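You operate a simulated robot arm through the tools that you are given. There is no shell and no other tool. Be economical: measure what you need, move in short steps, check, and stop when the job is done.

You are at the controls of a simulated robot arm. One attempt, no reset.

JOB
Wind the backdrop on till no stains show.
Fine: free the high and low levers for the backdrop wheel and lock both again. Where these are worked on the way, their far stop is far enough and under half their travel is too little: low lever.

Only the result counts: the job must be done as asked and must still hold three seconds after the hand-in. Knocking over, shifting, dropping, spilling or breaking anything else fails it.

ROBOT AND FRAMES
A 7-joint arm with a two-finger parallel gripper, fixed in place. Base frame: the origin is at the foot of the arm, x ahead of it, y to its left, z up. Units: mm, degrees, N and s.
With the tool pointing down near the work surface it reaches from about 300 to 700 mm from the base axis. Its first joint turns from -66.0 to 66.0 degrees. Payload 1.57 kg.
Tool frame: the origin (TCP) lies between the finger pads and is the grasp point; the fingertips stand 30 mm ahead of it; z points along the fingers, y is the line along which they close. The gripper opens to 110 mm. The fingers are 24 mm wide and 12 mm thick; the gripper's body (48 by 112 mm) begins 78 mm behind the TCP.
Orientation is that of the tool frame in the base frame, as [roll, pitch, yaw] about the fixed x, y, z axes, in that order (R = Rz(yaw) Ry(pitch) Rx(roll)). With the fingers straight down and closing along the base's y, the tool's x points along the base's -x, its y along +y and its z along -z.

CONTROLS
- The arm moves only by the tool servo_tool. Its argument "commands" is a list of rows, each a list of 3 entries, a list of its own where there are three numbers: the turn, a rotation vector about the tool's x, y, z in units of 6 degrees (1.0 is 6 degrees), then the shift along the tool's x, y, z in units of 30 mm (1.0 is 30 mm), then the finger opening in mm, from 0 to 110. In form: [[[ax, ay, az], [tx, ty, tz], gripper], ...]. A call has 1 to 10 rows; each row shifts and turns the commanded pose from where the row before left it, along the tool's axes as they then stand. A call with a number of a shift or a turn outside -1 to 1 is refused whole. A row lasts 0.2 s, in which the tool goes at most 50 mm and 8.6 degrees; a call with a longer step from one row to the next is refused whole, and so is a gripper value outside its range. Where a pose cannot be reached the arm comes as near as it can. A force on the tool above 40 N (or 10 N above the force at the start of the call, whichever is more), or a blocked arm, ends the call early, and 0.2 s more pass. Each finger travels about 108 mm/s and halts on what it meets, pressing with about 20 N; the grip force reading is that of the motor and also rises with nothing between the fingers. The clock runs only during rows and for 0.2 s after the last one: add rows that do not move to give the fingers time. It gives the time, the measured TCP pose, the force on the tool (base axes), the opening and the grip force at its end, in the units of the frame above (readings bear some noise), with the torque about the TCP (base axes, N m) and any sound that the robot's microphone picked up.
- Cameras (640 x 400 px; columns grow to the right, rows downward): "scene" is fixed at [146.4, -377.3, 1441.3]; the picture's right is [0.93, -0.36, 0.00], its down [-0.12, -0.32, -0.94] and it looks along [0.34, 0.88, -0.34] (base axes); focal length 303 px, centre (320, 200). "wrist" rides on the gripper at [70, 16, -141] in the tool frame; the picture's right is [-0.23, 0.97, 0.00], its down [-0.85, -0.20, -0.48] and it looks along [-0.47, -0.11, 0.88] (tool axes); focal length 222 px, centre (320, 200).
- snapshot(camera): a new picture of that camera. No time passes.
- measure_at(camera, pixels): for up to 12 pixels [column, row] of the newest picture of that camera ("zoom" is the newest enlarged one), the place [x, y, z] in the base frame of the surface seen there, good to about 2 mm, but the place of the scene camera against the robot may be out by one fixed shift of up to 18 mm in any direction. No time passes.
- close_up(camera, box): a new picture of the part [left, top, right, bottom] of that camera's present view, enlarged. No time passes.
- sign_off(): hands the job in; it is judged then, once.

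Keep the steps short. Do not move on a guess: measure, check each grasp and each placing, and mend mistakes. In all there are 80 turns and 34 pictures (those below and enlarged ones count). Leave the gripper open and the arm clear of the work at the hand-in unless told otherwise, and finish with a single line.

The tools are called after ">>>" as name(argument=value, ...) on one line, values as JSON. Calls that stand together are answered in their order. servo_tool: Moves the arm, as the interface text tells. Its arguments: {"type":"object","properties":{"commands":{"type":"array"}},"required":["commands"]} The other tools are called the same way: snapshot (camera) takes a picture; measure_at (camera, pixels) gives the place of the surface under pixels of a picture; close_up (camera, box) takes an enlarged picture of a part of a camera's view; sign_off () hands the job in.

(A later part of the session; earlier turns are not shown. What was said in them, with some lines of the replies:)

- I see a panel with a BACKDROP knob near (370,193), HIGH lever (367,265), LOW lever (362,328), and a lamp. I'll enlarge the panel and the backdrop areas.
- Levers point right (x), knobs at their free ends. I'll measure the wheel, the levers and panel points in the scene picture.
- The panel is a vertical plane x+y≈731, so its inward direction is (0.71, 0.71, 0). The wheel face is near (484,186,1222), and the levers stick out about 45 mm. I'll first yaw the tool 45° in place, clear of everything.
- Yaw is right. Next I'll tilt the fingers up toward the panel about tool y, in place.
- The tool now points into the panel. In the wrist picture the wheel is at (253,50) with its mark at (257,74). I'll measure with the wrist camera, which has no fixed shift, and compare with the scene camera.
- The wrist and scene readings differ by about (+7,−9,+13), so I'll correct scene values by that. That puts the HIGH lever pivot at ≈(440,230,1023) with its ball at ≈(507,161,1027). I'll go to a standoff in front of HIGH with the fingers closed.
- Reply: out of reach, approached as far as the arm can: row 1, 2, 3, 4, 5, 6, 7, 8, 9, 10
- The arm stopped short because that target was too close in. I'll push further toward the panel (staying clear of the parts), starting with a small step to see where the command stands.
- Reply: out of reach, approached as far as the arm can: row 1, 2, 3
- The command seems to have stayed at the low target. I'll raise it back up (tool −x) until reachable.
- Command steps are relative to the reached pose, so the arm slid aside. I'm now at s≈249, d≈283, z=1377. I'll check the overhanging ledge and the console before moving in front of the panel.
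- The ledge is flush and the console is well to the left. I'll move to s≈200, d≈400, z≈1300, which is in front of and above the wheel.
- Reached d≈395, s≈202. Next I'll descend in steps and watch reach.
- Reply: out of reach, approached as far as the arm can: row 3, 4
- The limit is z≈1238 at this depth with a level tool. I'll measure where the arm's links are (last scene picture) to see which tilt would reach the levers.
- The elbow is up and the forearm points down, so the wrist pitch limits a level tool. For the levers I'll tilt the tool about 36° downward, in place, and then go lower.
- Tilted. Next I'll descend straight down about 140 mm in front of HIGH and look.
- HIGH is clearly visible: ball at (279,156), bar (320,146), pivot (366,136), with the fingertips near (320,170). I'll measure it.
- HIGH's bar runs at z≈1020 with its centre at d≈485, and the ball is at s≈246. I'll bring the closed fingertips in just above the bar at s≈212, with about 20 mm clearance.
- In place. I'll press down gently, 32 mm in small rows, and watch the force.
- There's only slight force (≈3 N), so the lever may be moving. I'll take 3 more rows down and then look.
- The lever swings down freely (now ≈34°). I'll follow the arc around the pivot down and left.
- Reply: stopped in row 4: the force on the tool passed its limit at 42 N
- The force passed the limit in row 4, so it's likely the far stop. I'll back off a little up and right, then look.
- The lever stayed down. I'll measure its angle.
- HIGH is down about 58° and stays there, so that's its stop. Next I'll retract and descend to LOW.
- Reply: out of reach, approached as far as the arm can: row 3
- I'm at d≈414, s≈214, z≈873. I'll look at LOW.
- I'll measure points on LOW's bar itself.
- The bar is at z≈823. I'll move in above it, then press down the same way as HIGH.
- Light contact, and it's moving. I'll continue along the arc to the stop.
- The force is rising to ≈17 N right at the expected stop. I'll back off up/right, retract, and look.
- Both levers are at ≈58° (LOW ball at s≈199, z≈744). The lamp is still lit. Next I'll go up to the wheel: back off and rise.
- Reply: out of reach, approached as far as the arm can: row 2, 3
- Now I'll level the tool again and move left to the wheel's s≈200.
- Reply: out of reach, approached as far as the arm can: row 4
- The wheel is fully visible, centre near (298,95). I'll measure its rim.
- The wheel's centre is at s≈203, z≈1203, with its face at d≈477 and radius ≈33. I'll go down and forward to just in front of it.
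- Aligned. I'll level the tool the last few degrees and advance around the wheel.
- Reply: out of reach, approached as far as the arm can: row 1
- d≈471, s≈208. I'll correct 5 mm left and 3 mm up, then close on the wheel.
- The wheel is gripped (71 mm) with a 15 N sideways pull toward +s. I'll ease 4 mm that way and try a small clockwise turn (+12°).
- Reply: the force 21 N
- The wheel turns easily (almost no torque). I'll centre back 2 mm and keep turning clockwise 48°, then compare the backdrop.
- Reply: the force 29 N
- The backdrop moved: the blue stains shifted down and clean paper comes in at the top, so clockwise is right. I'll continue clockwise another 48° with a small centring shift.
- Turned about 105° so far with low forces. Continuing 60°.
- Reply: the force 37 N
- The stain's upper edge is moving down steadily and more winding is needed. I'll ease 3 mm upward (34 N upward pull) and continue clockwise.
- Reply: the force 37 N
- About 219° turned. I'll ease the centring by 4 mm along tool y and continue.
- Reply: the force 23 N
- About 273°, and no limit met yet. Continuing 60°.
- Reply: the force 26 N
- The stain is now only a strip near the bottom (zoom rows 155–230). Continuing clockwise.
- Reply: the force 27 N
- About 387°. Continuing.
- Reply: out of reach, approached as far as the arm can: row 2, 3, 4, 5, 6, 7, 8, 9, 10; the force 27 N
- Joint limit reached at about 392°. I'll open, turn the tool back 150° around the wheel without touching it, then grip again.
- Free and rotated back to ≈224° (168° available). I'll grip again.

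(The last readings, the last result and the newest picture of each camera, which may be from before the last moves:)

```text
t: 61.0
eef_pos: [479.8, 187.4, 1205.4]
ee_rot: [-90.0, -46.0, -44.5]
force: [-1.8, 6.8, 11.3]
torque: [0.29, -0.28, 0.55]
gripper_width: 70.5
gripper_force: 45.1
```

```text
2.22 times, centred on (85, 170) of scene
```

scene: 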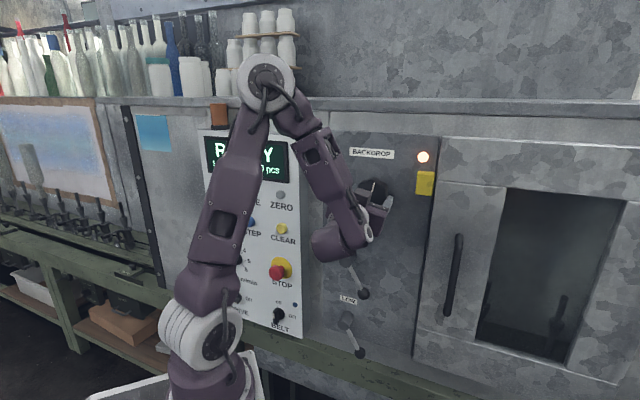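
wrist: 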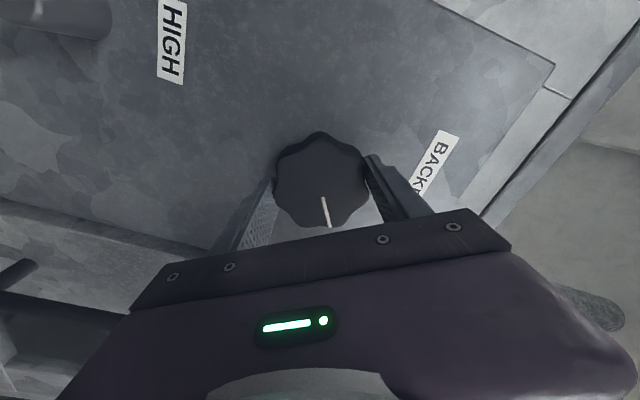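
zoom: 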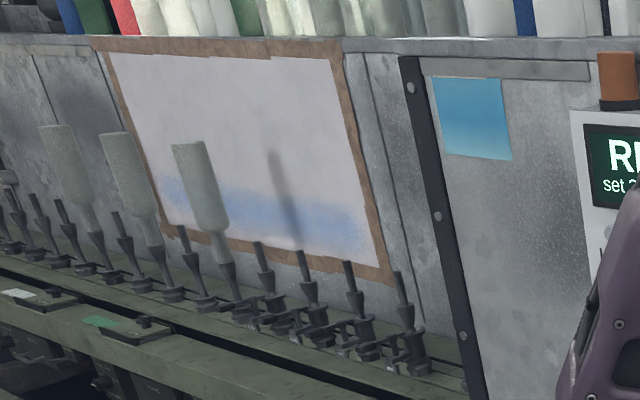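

The stain is now at zoom rows 175–250, with ~170°+ to go. Turning 60°.

>>> servo_tool(commands=[[[0, 0, 1], [0, 0, 0], 50], [[0, 0, 1], [0, 0, 0], 50], [[0, 0, 1], [0, 0, 0], 50], [[0, 0, 1], [0, 0, 0], 50], [[0, 0, 1], [0, 0, 0], 50], [[0, 0, 1], [0, 0, 0], 50], [[0, 0, 1], [0, 0, 0], 50], [[0, 0, 1], [0, 0, 0], 50], [[0, 0, 1], [0, 0, 0], 50], [[0, 0, 1], [0, 0, 0], 50]])

>>> servo_tool(commands=[[[0, 0, 1], [0, 0, 0], 50], [[0, 0, 1], [0, 0, 0], 50], [[0, 0, 1], [0, 0, 0], 50], [[0, 0, 1], [0, 0, 0], 50], [[0, 0, 1], [0, 0, 0], 50], [[0, 0, 1], [0, 0, 0], 50], [[0, 0, 1], [0, 0, 0], 50], [[0, 0, 1], [0, 0, 0], 50]])

>>> servo_tool(commands=[[[0, 0, 1], [0, 0, 0], 50], [[0, 0, 1], [0, 0, 0], 50], [[0, 0, 1], [0, 0, 0], 50], [[0, 0, 1], [0, 0, 0], 50], [[0, 0, 1], [0, 0, 0], 50], [[0, 0, 1], [0, 0, 0], 50], [[0, 0, 1], [0, 0, 0], 50], [[0, 0, 1], [0, 0, 0], 50]])

>>> close_up(camera="scene", box=[0, 80, 170, 260])

```text
t: 63.1
eef_pos: [477.6, 187.1, 1206.1]
ee_rot: [-90.1, 14.2, -44.5]
force: [2.4, 14.8, 2.8]
torque: [0.32, -0.33, 1.18]
gripper_width: 70.7
gripper_force: 45.2
```

```text
t: 65.0
eef_pos: [478.2, 187.2, 1205.7]
ee_rot: [-90.5, 62.2, -45.0]
force: [-6.7, 15.2, -19.0]
torque: [-0.03, 0.0, 0.72]
gripper_width: 70.4
gripper_force: 44.8
```

```text
t: 66.8
eef_pos: [478.1, 187.5, 1205.0]
ee_rot: [90.5, 69.8, 136.0]
force: [-15.7, 13.4, -17.1]
torque: [0.01, 0.0, 0.54]
gripper_width: 70.6
gripper_force: 44.8
```

```text
2.22 times, centred on (85, 170) of scene
```

zoom: 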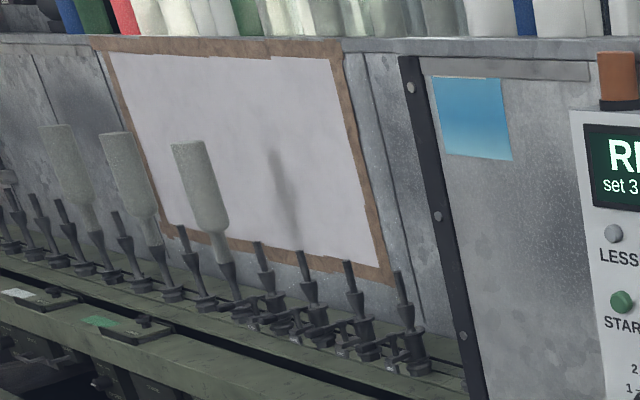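

It looks clean. I'll check closely for faint remnants at the lower edge.

>>> close_up(camera="scene", box=[25, 120, 110, 210])

```text
4.44 times, centred on (68, 165) of scene
```

zoom: 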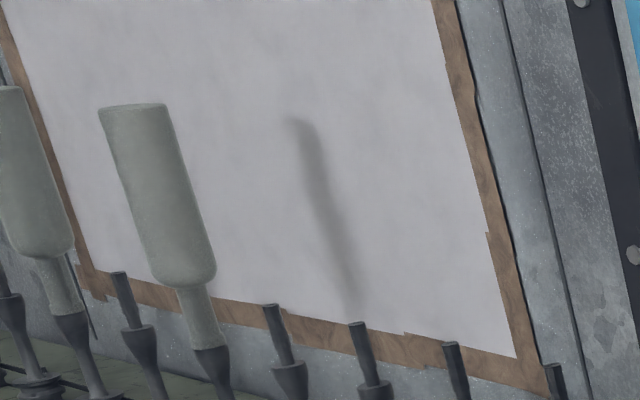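

Clean; the grey smear never moved with the paper, so it is a shadow. I'll add a small 6° margin, then open, retract straight back and roll the tool back upright.

>>> servo_tool(commands=[[[0, 0, 1], [0, 0, 0], 50], [[0, 0, 0], [0, 0, 0], 50], [[0, 0, 0], [0, 0, 0], 80], [[0, 0, 0], [0, 0, 0], 105], [[0, 0, 0], [0, 0, 0], 105], [[0, 0, 0], [0, 0, -0.5], 105], [[0, 0, 0], [0, 0, -0.5], 105], [[0, 0, 0], [0, 0, -0.6], 105]])

>>> servo_tool(commands=[[[0, 0, -1], [0, 0, 0], 60], [[0, 0, -1], [0, 0, 0], 0], [[0, 0, -1], [0, 0, 0], 0], [[0, 0, -1], [0, 0, 0], 0], [[0, 0, -0.4], [0, 0, 0], 0]])

```text
t: 68.5
eef_pos: [476.2, 181.0, 1206.3]
ee_rot: [90.1, 63.9, 135.6]
force: [0.0, -0.7, -0.3]
torque: [0.01, 0.0, -0.02]
gripper_width: 105.1
gripper_force: 0.1
out of reach, approached as far as the arm can: row 6, 7, 8
```

```text
t: 69.8
eef_pos: [474.6, 182.6, 1206.2]
ee_rot: [-84.6, 89.5, -38.9]
force: [-22.8, 20.7, 12.6]
torque: [0.53, -0.43, 0.24]
gripper_width: 70.3
gripper_force: 45.1
```

The retract was refused (roll limit), and then the fingers closed on the wheel and turned it back ≤24°. I'll mend that: still gripping, turn forward 26° again, then open fully and roll back with the fingers open.

>>> servo_tool(commands=[[[0, 0, 1], [0, 0, 0], 50], [[0, 0, 1], [0, 0, 0], 50], [[0, 0, 1], [0, 0, 0], 50], [[0, 0, 1], [0, 0, 0], 50], [[0, 0, 0.4], [0, 0, 0], 50], [[0, 0, 0], [0, 0, 0], 50], [[0, 0, 0], [0, 0, 0], 80], [[0, 0, 0], [0, 0, 0], 105], [[0, 0, 0], [0, 0, 0], 105], [[0, 0, 0], [0, 0, 0], 105]])

```text
t: 72.0
eef_pos: [475.8, 181.4, 1206.6]
ee_rot: [90.3, 64.0, 135.4]
force: [0.3, 0.6, -0.8]
torque: [0.03, -0.02, -0.02]
gripper_width: 105.3
gripper_force: 0.1
```

Forward again at ≈386° and open. I'll roll back 48° with the fingers kept open, then start retracting.

>>> servo_tool(commands=[[[0, 0, -1], [0, 0, 0], 105], [[0, 0, -1], [0, 0, 0], 105], [[0, 0, -1], [0, 0, 0], 105], [[0, 0, -1], [0, 0, 0], 105], [[0, 0, -1], [0, 0, 0], 105], [[0, 0, -1], [0, 0, 0], 105], [[0, 0, -1], [0, 0, 0], 105], [[0, 0, -1], [0, 0, 0], 105], [[0, 0, 0], [0, 0, -0.4], 105], [[0, 0, 0], [0, 0, -0.4], 105]])

>>> close_up(camera="scene", box=[0, 80, 170, 260])

```text
t: 74.2
eef_pos: [459.1, 164.4, 1205.6]
ee_rot: [-90.2, 68.1, -44.8]
force: [-0.6, 0.1, 0.0]
torque: [0.0, 0.0, 0.0]
gripper_width: 105.0
gripper_force: 0.0
```

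```text
2.22 times, centred on (85, 170) of scene
```

zoom: 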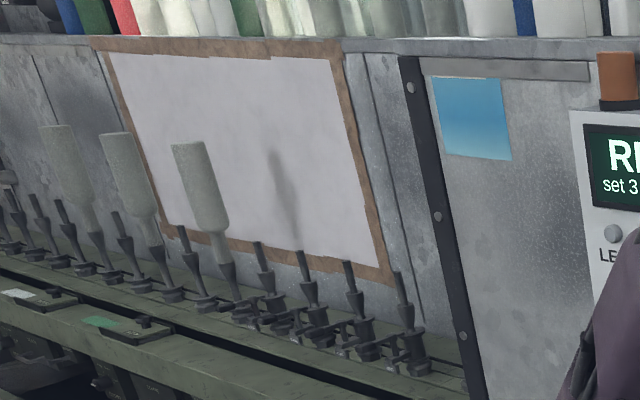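

Backdrop still clean. Next I'll relock the levers: roll on to the quarter turn (fingers stacked vertically), close, and tilt the tool down 36° in front of the panel.

>>> servo_tool(commands=[[[0, 0, -1], [0, 0, -0.5], 105], [[0, 0, -1], [0, 0, -0.3], 105], [[0, 0, -1], [0, 0, 0], 60], [[0, 0, -1], [0, 0, 0], 0], [[0, 0, -1], [0, 0, 0], 0], [[0, 0, -1], [0, 0, 0], 0], [[0, 0, -1], [0, 0, 0], 0], [[0, 0, -1], [0, 0, 0], 0], [[0, 0, -1], [0, 0, 0], 0], [[0, 0, -1], [0, 0, 0], 0]])

>>> servo_tool(commands=[[[0, 0, -1], [0, 0, 0], 0], [[0, 0, -0.35], [0, 0, 0], 0], [[-1, 0, 0], [0, 0, 0], 0], [[-1, 0, 0], [0, 0, 0], 0], [[-1, 0, 0], [0, 0, 0], 0], [[-1, 0, 0], [0, 0, 0], 0], [[-1, 0, 0], [0, 0, 0], 0], [[-1, 0, 0], [0, 0, 0], 0]])

```text
t: 76.3
eef_pos: [462.1, 154.6, 1179.5]
ee_rot: [-93.2, 20.7, -46.5]
force: [0.4, 0.3, -0.3]
torque: [0.01, 0.01, -0.01]
gripper_width: 0.0
gripper_force: 19.6
out of reach, approached as far as the arm can: row 1, 2, 3
```

```text
t: 78.2
eef_pos: [462.1, 154.1, 1179.8]
ee_rot: [-119.9, 12.7, -45.9]
force: [1.0, -0.6, -0.2]
torque: [0.01, -0.05, 0.03]
gripper_width: 0.0
gripper_force: 20.0
out of reach, approached as far as the arm can: row 7, 8
```

The tool is tilted about 30° with a 12.7° roll left. I'll finish the roll.

>>> servo_tool(commands=[[[0, 0, -0.7], [0, 0, 0], 0], [[0, 0, -0.7], [0, 0, 0], 0], [[0, 0, -0.7], [0, 0, 0], 0], [[-0.5, 0, 0], [0, 0, 0], 0], [[-0.5, 0, 0], [0, 0, 0], 0]])

```text
t: 79.3
eef_pos: [461.4, 154.9, 1178.4]
ee_rot: [-123.0, 1.9, -39.6]
force: [-0.1, 0.1, 0.1]
torque: [-0.03, -0.02, 0.03]
gripper_width: 0.0
gripper_force: 20.0
```

The roll is done, with the azimuth about 6.6° off. I'll correct it, then travel to the lower-left of HIGH's lowered lever, still well in front.

>>> servo_tool(commands=[[[0.02, 0.46, 0.3], [0, 0, 0], 0], [[0.01, 0.46, 0.3], [0, 0, 0], 0], [[0, 0, 0], [-0.278, 0.724, 0.417], 0], [[0, 0, 0], [-0.278, 0.724, 0.417], 0], [[0, 0, 0], [-0.278, 0.724, 0.417], 0], [[0, 0, 0], [-0.278, 0.724, 0.417], 0], [[0, 0, 0], [-0.278, 0.724, 0.417], 0], [[0, 0, 0], [-0.278, 0.724, 0.417], 0], [[0, 0, 0], [-0.278, 0.724, 0.417], 0], [[0, 0, 0], [-0.278, 0.724, 0.417], 0]])

```text
t: 81.5
eef_pos: [425.1, 180.1, 1058.1]
ee_rot: [-123.2, 2.6, -43.1]
force: [0.5, -0.7, -0.3]
torque: [0.03, 0.01, -0.03]
gripper_width: 0.0
gripper_force: 20.2
out of reach, approached as far as the arm can: row 1, 8, 9, 10
```

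Reach ran out near z≈1058. A steeper tilt should help, so I'll tilt 9° more and test a short descent.

>>> servo_tool(commands=[[[-0.75, 0, 0], [0, 0, 0], 0], [[-0.75, 0, 0], [0, 0, 0], 0], [[0, 0, 0], [0, 0.5, 0.5], 0], [[0, 0, 0], [0, 0.5, 0.5], 0], [[0, 0, 0], [0, 0.5, 0.5], 0]])

>>> snapshot(camera="scene")

```text
t: 82.8
eef_pos: [427.4, 182.4, 994.4]
ee_rot: [-132.0, 1.9, -42.9]
force: [-0.8, -0.2, 0.6]
torque: [0.0, 0.01, -0.03]
gripper_width: 0.0
gripper_force: 20.4
```

```text
5 pictures are left
```

scene: 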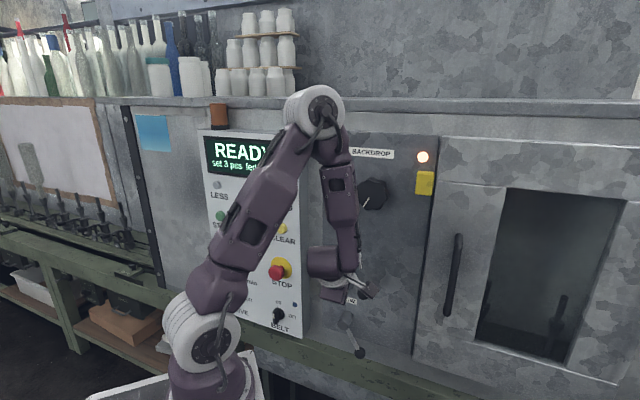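

That worked: tilt is ≈42° at d≈431, s≈173, z≈994. I'll go left/down to below-left of HIGH's lever, then in toward the panel.

>>> servo_tool(commands=[[[0, 0, 0], [-0.533, 0.495, 0.446], 0], [[0, 0, 0], [-0.533, 0.495, 0.446], 0], [[0, 0, 0], [0, -0.312, 0.347], 0], [[0, 0, 0], [0, -0.312, 0.347], 0], [[0, 0, 0], [0, -0.312, 0.347], 0]])

```text
t: 84.0
eef_pos: [443.4, 222.6, 967.7]
ee_rot: [-132.0, 1.9, -42.9]
force: [-0.8, -0.4, 0.4]
torque: [0.03, -0.01, -0.01]
gripper_width: 0.0
gripper_force: 19.7
out of reach, approached as far as the arm can: row 1, 2
```

Clear of the lever by ~4 mm, below-left of it. I'll push right/up along the arc.

>>> servo_tool(commands=[[[0, 0, 0], [0.244, -0.042, -0.038], 0], [[0, 0, 0], [0.244, -0.042, -0.038], 0], [[0, 0, 0], [0.244, -0.042, -0.038], 0], [[0, 0, 0], [0.2, -0.116, -0.105], 0], [[0, 0, 0], [0.2, -0.116, -0.105], 0], [[0, 0, 0], [0.2, -0.116, -0.105], 0]])

```text
t: 85.3
eef_pos: [473.0, 195.7, 986.2]
ee_rot: [-132.0, 1.9, -43.0]
force: [-4.3, -0.5, -1.2]
torque: [-0.01, -0.02, -0.04]
gripper_width: 0.0
gripper_force: 20.4
```

On track (light force). Last leg up to horizontal and gently to the stop.

>>> servo_tool(commands=[[[0, 0, 0], [0.133, -0.173, -0.156], 0], [[0, 0, 0], [0.133, -0.173, -0.156], 0], [[0, 0, 0], [0.133, -0.173, -0.156], 0], [[0, 0, 0], [0, -0.1, -0.09], 0], [[0, 0, 0], [0, -0.1, -0.09], 0]])

```text
t: 86.5
eef_pos: [480.4, 183.8, 1011.9]
ee_rot: [-132.5, 2.0, -43.1]
force: [-0.5, -0.6, -38.4]
torque: [-0.36, 0.17, 0.02]
gripper_width: 0.2
gripper_force: 19.7
```

HIGH is back at its upper stop (38 N). I'll back off, retract and descend toward LOW.

>>> servo_tool(commands=[[[0, 0, 0], [0, 0.248, 0.223], 0], [[0, 0, 0], [0, 0.29, -0.322], 0], [[0, 0, 0], [0, 0.29, -0.322], 0], [[0, 0, 0], [0, 0.29, -0.322], 0], [[0, 0, 0], [0, 0.693, 0.624], 0], [[0, 0, 0], [0, 0.693, 0.624], 0], [[0, 0, 0], [0, 0.693, 0.624], 0], [[0, 0, 0], [0, 0.693, 0.624], 0], [[0, 0, 0], [0, 0.693, 0.624], 0]])

>>> snapshot(camera="wrist")

```text
t: 88.5
eef_pos: [450.0, 159.2, 866.8]
ee_rot: [-131.9, 2.0, -42.9]
force: [-0.3, -0.5, -0.2]
torque: [0.02, -0.01, -0.03]
gripper_width: 0.3
gripper_force: 19.7
```

```text
4 pictures are left
```

wrist: 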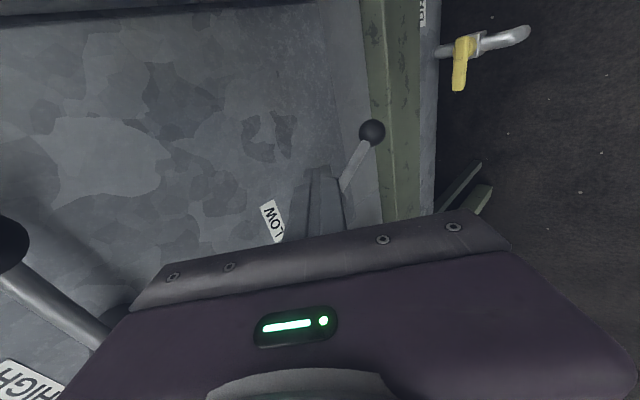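

HIGH's lever is back and I'm clear of it. I'll move left and then down beside LOW's pivot, still in front.

>>> servo_tool(commands=[[[0, 0, 0], [-0.6, 0, 0], 0], [[0, 0, 0], [-0.6, 0, 0], 0], [[0, 0, 0], [-0.6, 0, 0], 0], [[0, 0, 0], [0, 0.594, 0.535], 0], [[0, 0, 0], [0, 0.594, 0.535], 0], [[0, 0, 0], [0, 0.594, 0.535], 0], [[0, 0, 0], [0, 0.594, 0.535], 0]])

```text
t: 90.2
eef_pos: [410.1, 200.0, 771.1]
ee_rot: [-131.9, 2.0, -42.9]
force: [0.3, 0.0, -1.3]
torque: [-0.01, 0.01, 0.02]
gripper_width: 0.0
gripper_force: 20.3
```

Reached. Now in toward the panel.

>>> servo_tool(commands=[[[0, 0, 0], [0, -0.301, 0.334], 0], [[0, 0, 0], [0, -0.301, 0.334], 0], [[0, 0, 0], [0, -0.301, 0.334], 0]])

```text
t: 91.0
eef_pos: [437.7, 228.5, 771.6]
ee_rot: [-132.0, 2.0, -42.9]
force: [0.3, -0.5, -1.1]
torque: [0.03, 0.01, 0.02]
gripper_width: 0.0
gripper_force: 20.0
```

At d≈471, s≈148 with no contact. I'll push right/up along the arc as with HIGH.

>>> servo_tool(commands=[[[0, 0, 0], [0.25, -0.02, -0.018], 0], [[0, 0, 0], [0.25, -0.02, -0.018], 0], [[0, 0, 0], [0.25, -0.02, -0.018], 0], [[0, 0, 0], [0.25, -0.02, -0.018], 0], [[0, 0, 0], [0.2, -0.116, -0.105], 0], [[0, 0, 0], [0.2, -0.116, -0.105], 0], [[0, 0, 0], [0.2, -0.116, -0.105], 0]])

```text
t: 92.5
eef_pos: [471.7, 196.7, 786.5]
ee_rot: [-131.9, 1.9, -42.9]
force: [-7.0, -1.2, -0.6]
torque: [-0.03, -0.05, 0.0]
gripper_width: 0.2
gripper_force: 20.0
```

On track. Final leg up to the stop.

>>> servo_tool(commands=[[[0, 0, 0], [0.15, -0.18, -0.162], 0], [[0, 0, 0], [0.15, -0.18, -0.162], 0], [[0, 0, 0], [0.133, -0.173, -0.156], 0], [[0, 0, 0], [0, -0.1, -0.09], 0], [[0, 0, 0], [0, -0.13, -0.117], 0]])

```text
t: 93.7
eef_pos: [481.1, 186.0, 809.4]
ee_rot: [-132.8, 2.1, -42.9]
force: [-1.2, -0.2, -1.0]
torque: [0.0, -0.03, -0.02]
gripper_width: 0.3
gripper_force: 20.1
stopped in row 5: the force on the tool passed its limit at 47 N (the readings are from after the stop); the commanded pose is now the measured one
```

Stop reached (47 N). I'll back off, retract well clear and open, then check both levers.

>>> servo_tool(commands=[[[0, 0, 0], [0, 0.248, 0.223], 0], [[0, 0, 0], [0, 0.334, -0.37], 0], [[0, 0, 0], [0, 0.334, -0.37], 0], [[0, 0, 0], [0, 0.334, -0.37], 0], [[0, 0, 0], [-0.9, 0, 0], 30], [[0, 0, 0], [-0.9, 0, 0], 60], [[0, 0, 0], [-0.9, 0, 0], 100], [[0, 0, 0], [-0.9, 0, 0], 100]])

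>>> close_up(camera="scene", box=[310, 130, 450, 360])

```text
t: 95.2
eef_pos: [403.2, 189.3, 799.1]
ee_rot: [-134.0, 1.7, -44.0]
force: [-21.1, -23.7, -11.0]
torque: [-0.1, 0.19, -0.12]
gripper_width: 73.2
gripper_force: 0.1
stopped in row 7: the force on the tool passed its limit at 50 N (the readings are from after the stop); the commanded pose is now the measured one
```

```text
1.74 times, centred on (380, 245) of scene
```

zoom: 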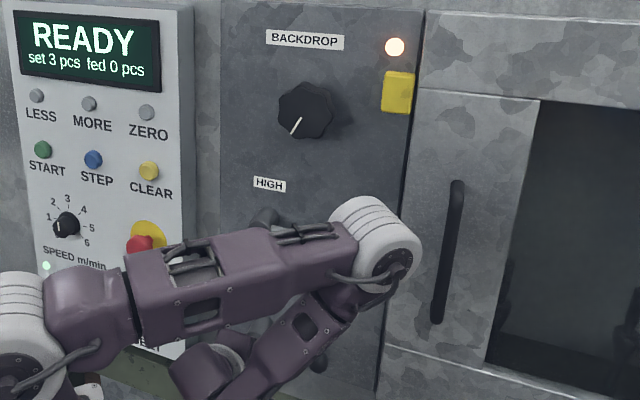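

While opening, the upper finger touched LOW's pivot stub (fingertip at d≈473, z≈814). I'll close the fingers and back away down and outward.

>>> servo_tool(commands=[[[0, 0, 0], [0, 0.2, -0.1], 0], [[0, 0, 0], [0, 0.3, -0.3], 0], [[0, 0, 0], [0, 0.1, -0.3], 0], [[0, 0, 0], [0, 0, 0], 0]])

>>> snapshot(camera="wrist")

```text
t: 96.2
eef_pos: [388.9, 172.2, 804.0]
ee_rot: [-133.1, 1.7, -44.0]
force: [0.4, -0.3, -0.5]
torque: [0.01, 0.01, 0.0]
gripper_width: 0.4
gripper_force: 20.2
```

```text
2 pictures are left
```

wrist: 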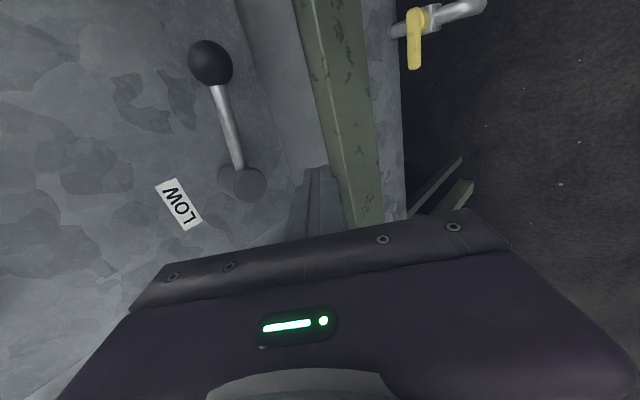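

LOW is fully in view. I'll measure its ball (210,62), bar and pivot (242,182).

>>> measure_at(camera="wrist", pixels=[[210, 62], [221, 100], [226, 120], [235, 155], [242, 182]])

```text
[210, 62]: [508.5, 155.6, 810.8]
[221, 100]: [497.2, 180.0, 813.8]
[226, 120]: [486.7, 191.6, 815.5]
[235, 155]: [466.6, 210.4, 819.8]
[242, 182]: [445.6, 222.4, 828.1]
```

LOW's bar still sags ~7° versus its original line (slope ≈8° now, ≈1.5° before), so it's not fully locked. I'll go back below it at s≈212.

>>> servo_tool(commands=[[[0, 0, 0], [0, 0.67, 0.6], 0], [[0, 0, 0], [0.98, 0, 0], 0], [[0, 0, 0], [0.98, 0, 0], 0], [[0, 0, 0], [0, -0.33, 0.367], 0], [[0, 0, 0], [0, -0.33, 0.367], 0], [[0, 0, 0], [0, -0.33, 0.367], 0], [[0, 0, 0], [0, -0.33, 0.367], 0], [[0, 0, 0], [0, -0.33, 0.367], 0]])

```text
t: 98.0
eef_pos: [478.3, 184.2, 772.2]
ee_rot: [-133.4, 1.7, -43.9]
force: [0.7, 0.2, 0.4]
torque: [0.01, 0.04, 0.0]
gripper_width: 0.0
gripper_force: 20.0
```

In place under the bar. I'll rise to near contact, then push with slow 2.5 mm rows.

>>> servo_tool(commands=[[[0, 0, 0], [0, -0.248, -0.223], 0], [[0, 0, 0], [0, -0.248, -0.223], 0], [[0, 0, 0], [0, -0.248, -0.223], 0], [[0, 0, 0], [0, -0.062, -0.056], 0], [[0, 0, 0], [0, -0.062, -0.056], 0], [[0, 0, 0], [0, -0.062, -0.056], 0], [[0, 0, 0], [0, -0.062, -0.056], 0]])

```text
t: 99.6
eef_pos: [481.4, 183.8, 812.5]
ee_rot: [-133.5, 1.7, -44.1]
force: [5.3, -8.9, -23.2]
torque: [-0.28, 0.09, -0.11]
gripper_width: 0.1
gripper_force: 19.5
```

Now at 812.5 with 23 N. A little more to seat at the stop.

>>> servo_tool(commands=[[[0, 0, 0], [0, -0.04, -0.036], 0], [[0, 0, 0], [0, -0.04, -0.036], 0], [[0, 0, 0], [0, 0, 0], 0]])

```text
t: 100.0
eef_pos: [480.2, 181.8, 811.6]
ee_rot: [-133.7, 1.8, -43.8]
force: [-2.4, -1.9, -1.6]
torque: [-0.04, 0.02, 0.02]
gripper_width: 0.2
gripper_force: 20.3
stopped in row 2: the force on the tool passed its limit at 42 N (the readings are from after the stop); the commanded pose is now the measured one
```

At the stop again (42 N). I'll back off straight down, retract fully with the fingers closed, then go left and up to a view of both levers.

>>> servo_tool(commands=[[[0, 0, 0], [0, 0.2, 0.18], 0], [[0, 0, 0], [0, 0.3, 0.27], 0], [[0, 0, 0], [0, 0.334, -0.37], 0], [[0, 0, 0], [0, 0.334, -0.37], 0], [[0, 0, 0], [0, 0.334, -0.37], 0], [[0, 0, 0], [0, 0.334, -0.37], 0], [[0, 0, 0], [0, 0.334, -0.37], 0]])

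>>> servo_tool(commands=[[[0, 0, 0], [-0.4, -0.45, -0.4], 0], [[0, 0, 0], [-0.4, -0.45, -0.4], 0], [[0, 0, 0], [-0.4, -0.45, -0.4], 0], [[0, 0, 0], [-0.4, -0.45, -0.4], 0], [[0, 0, 0], [0, -0.45, -0.4], 0], [[0, 0, 0], [0, -0.45, -0.4], 0]])

```text
t: 101.6
eef_pos: [427.0, 128.9, 795.3]
ee_rot: [-133.6, 1.7, -43.9]
force: [0.5, -0.5, 0.7]
torque: [-0.02, 0.01, 0.03]
gripper_width: 0.0
gripper_force: 20.2
```

```text
t: 103.0
eef_pos: [402.3, 154.3, 851.9]
ee_rot: [-133.6, 1.7, -43.9]
force: [0.4, 1.0, -0.2]
torque: [-0.03, -0.02, 0.0]
gripper_width: 0.0
gripper_force: 20.0
out of reach, approached as far as the arm can: row 4, 5, 6
```

>>> servo_tool(commands=[[[0, 0, 0], [0, -0.5, 0], 0], [[0, 0, 0], [0, -0.66, -0.2], 0], [[0, 0, 0], [0, -0.3, -0.2], 0]])

>>> snapshot(camera="wrist")

```text
t: 103.8
eef_pos: [418.8, 170.6, 890.0]
ee_rot: [-133.6, 1.8, -44.0]
force: [0.0, -0.6, 0.0]
torque: [-0.01, 0.03, 0.0]
gripper_width: 0.0
gripper_force: 20.4
```

```text
1 pictures are left
```

wrist: 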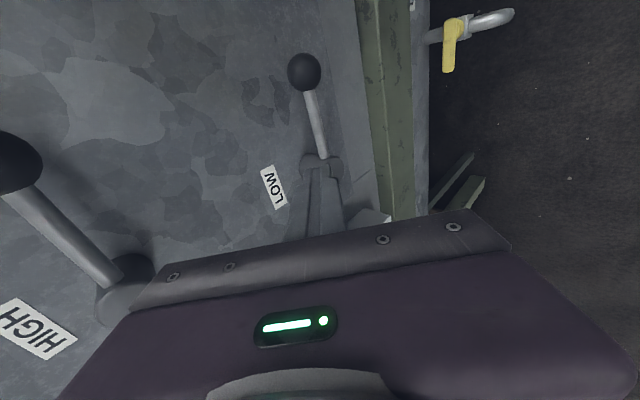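

Both levers are visible. I'll measure along both bars.

>>> measure_at(camera="wrist", pixels=[[304, 72], [310, 98], [314, 115], [318, 135], [322, 155], [12, 165], [35, 210], [60, 234], [85, 257], [105, 276], [125, 295], [272, 187]])

```text
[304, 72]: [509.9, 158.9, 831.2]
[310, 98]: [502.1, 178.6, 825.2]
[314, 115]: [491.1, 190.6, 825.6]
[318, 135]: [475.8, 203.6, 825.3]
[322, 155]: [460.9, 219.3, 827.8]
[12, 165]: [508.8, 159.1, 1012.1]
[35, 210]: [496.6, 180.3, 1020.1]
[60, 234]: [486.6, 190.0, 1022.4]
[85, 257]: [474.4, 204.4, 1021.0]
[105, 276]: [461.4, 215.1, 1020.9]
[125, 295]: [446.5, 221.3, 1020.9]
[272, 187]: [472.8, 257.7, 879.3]
```

Both bars are level again: LOW z≈825 and HIGH z≈1021 along their whole length, as at the start. Next I'll move the arm back, tilting down as it retreats, and open.

>>> servo_tool(commands=[[[0, 0, 0], [0, 0.3, -0.37], 0], [[-1, 0, 0], [0, 0, -0.5], 0], [[-1, 0, 0], [0, 0.2, -0.5], 0], [[-1, 0, 0], [0, 0.4, -0.5], 0], [[-1, 0, 0], [0, 0.5, -0.4], 0], [[0, 0, 0], [0, 0.6, -0.3], 0], [[0, 0, 0], [0, 0.6, -0.3], 0]])

```text
t: 105.4
eef_pos: [362.2, 111.9, 918.0]
ee_rot: [-157.5, 1.7, -43.9]
force: [0.2, 0.2, 0.7]
torque: [-0.05, -0.03, 0.01]
gripper_width: 0.0
gripper_force: 20.0
out of reach, approached as far as the arm can: row 1, 7
```

Well clear (d≈335). I'll open the gripper and take the last picture to check the backdrop.

>>> servo_tool(commands=[[[0, 0, 0], [0, 0, 0], 50], [[0, 0, 0], [0, 0, 0], 100], [[0, 0, 0], [0, 0, 0], 100], [[0, 0, 0], [0, 0, 0], 100], [[0, 0, 0], [0, 0, 0], 100]])

>>> snapshot(camera="scene")

```text
t: 106.6
eef_pos: [363.0, 111.3, 919.4]
ee_rot: [-157.6, 1.7, -43.9]
force: [-0.2, 0.3, -0.4]
torque: [-0.01, 0.01, -0.01]
gripper_width: 100.2
gripper_force: 0.1
```

```text
0 pictures are left
```

scene: 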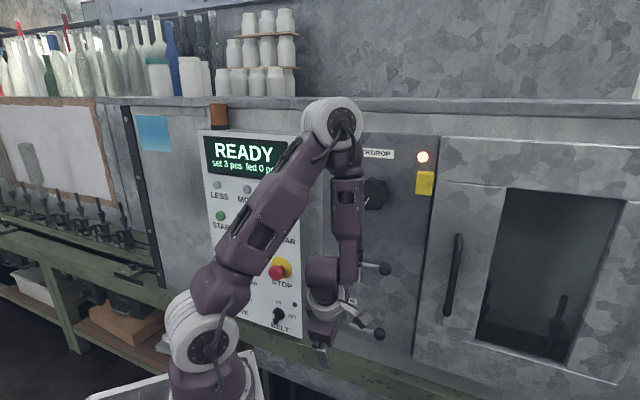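

The backdrop is clean, both levers are level, and the gripper is open and clear. Handing in.

>>> sign_off()

```text
The job is handed in.
```

The backdrop is wound on until no stains show, the HIGH and LOW levers are both locked again, and the gripper is open with the arm clear of the work.
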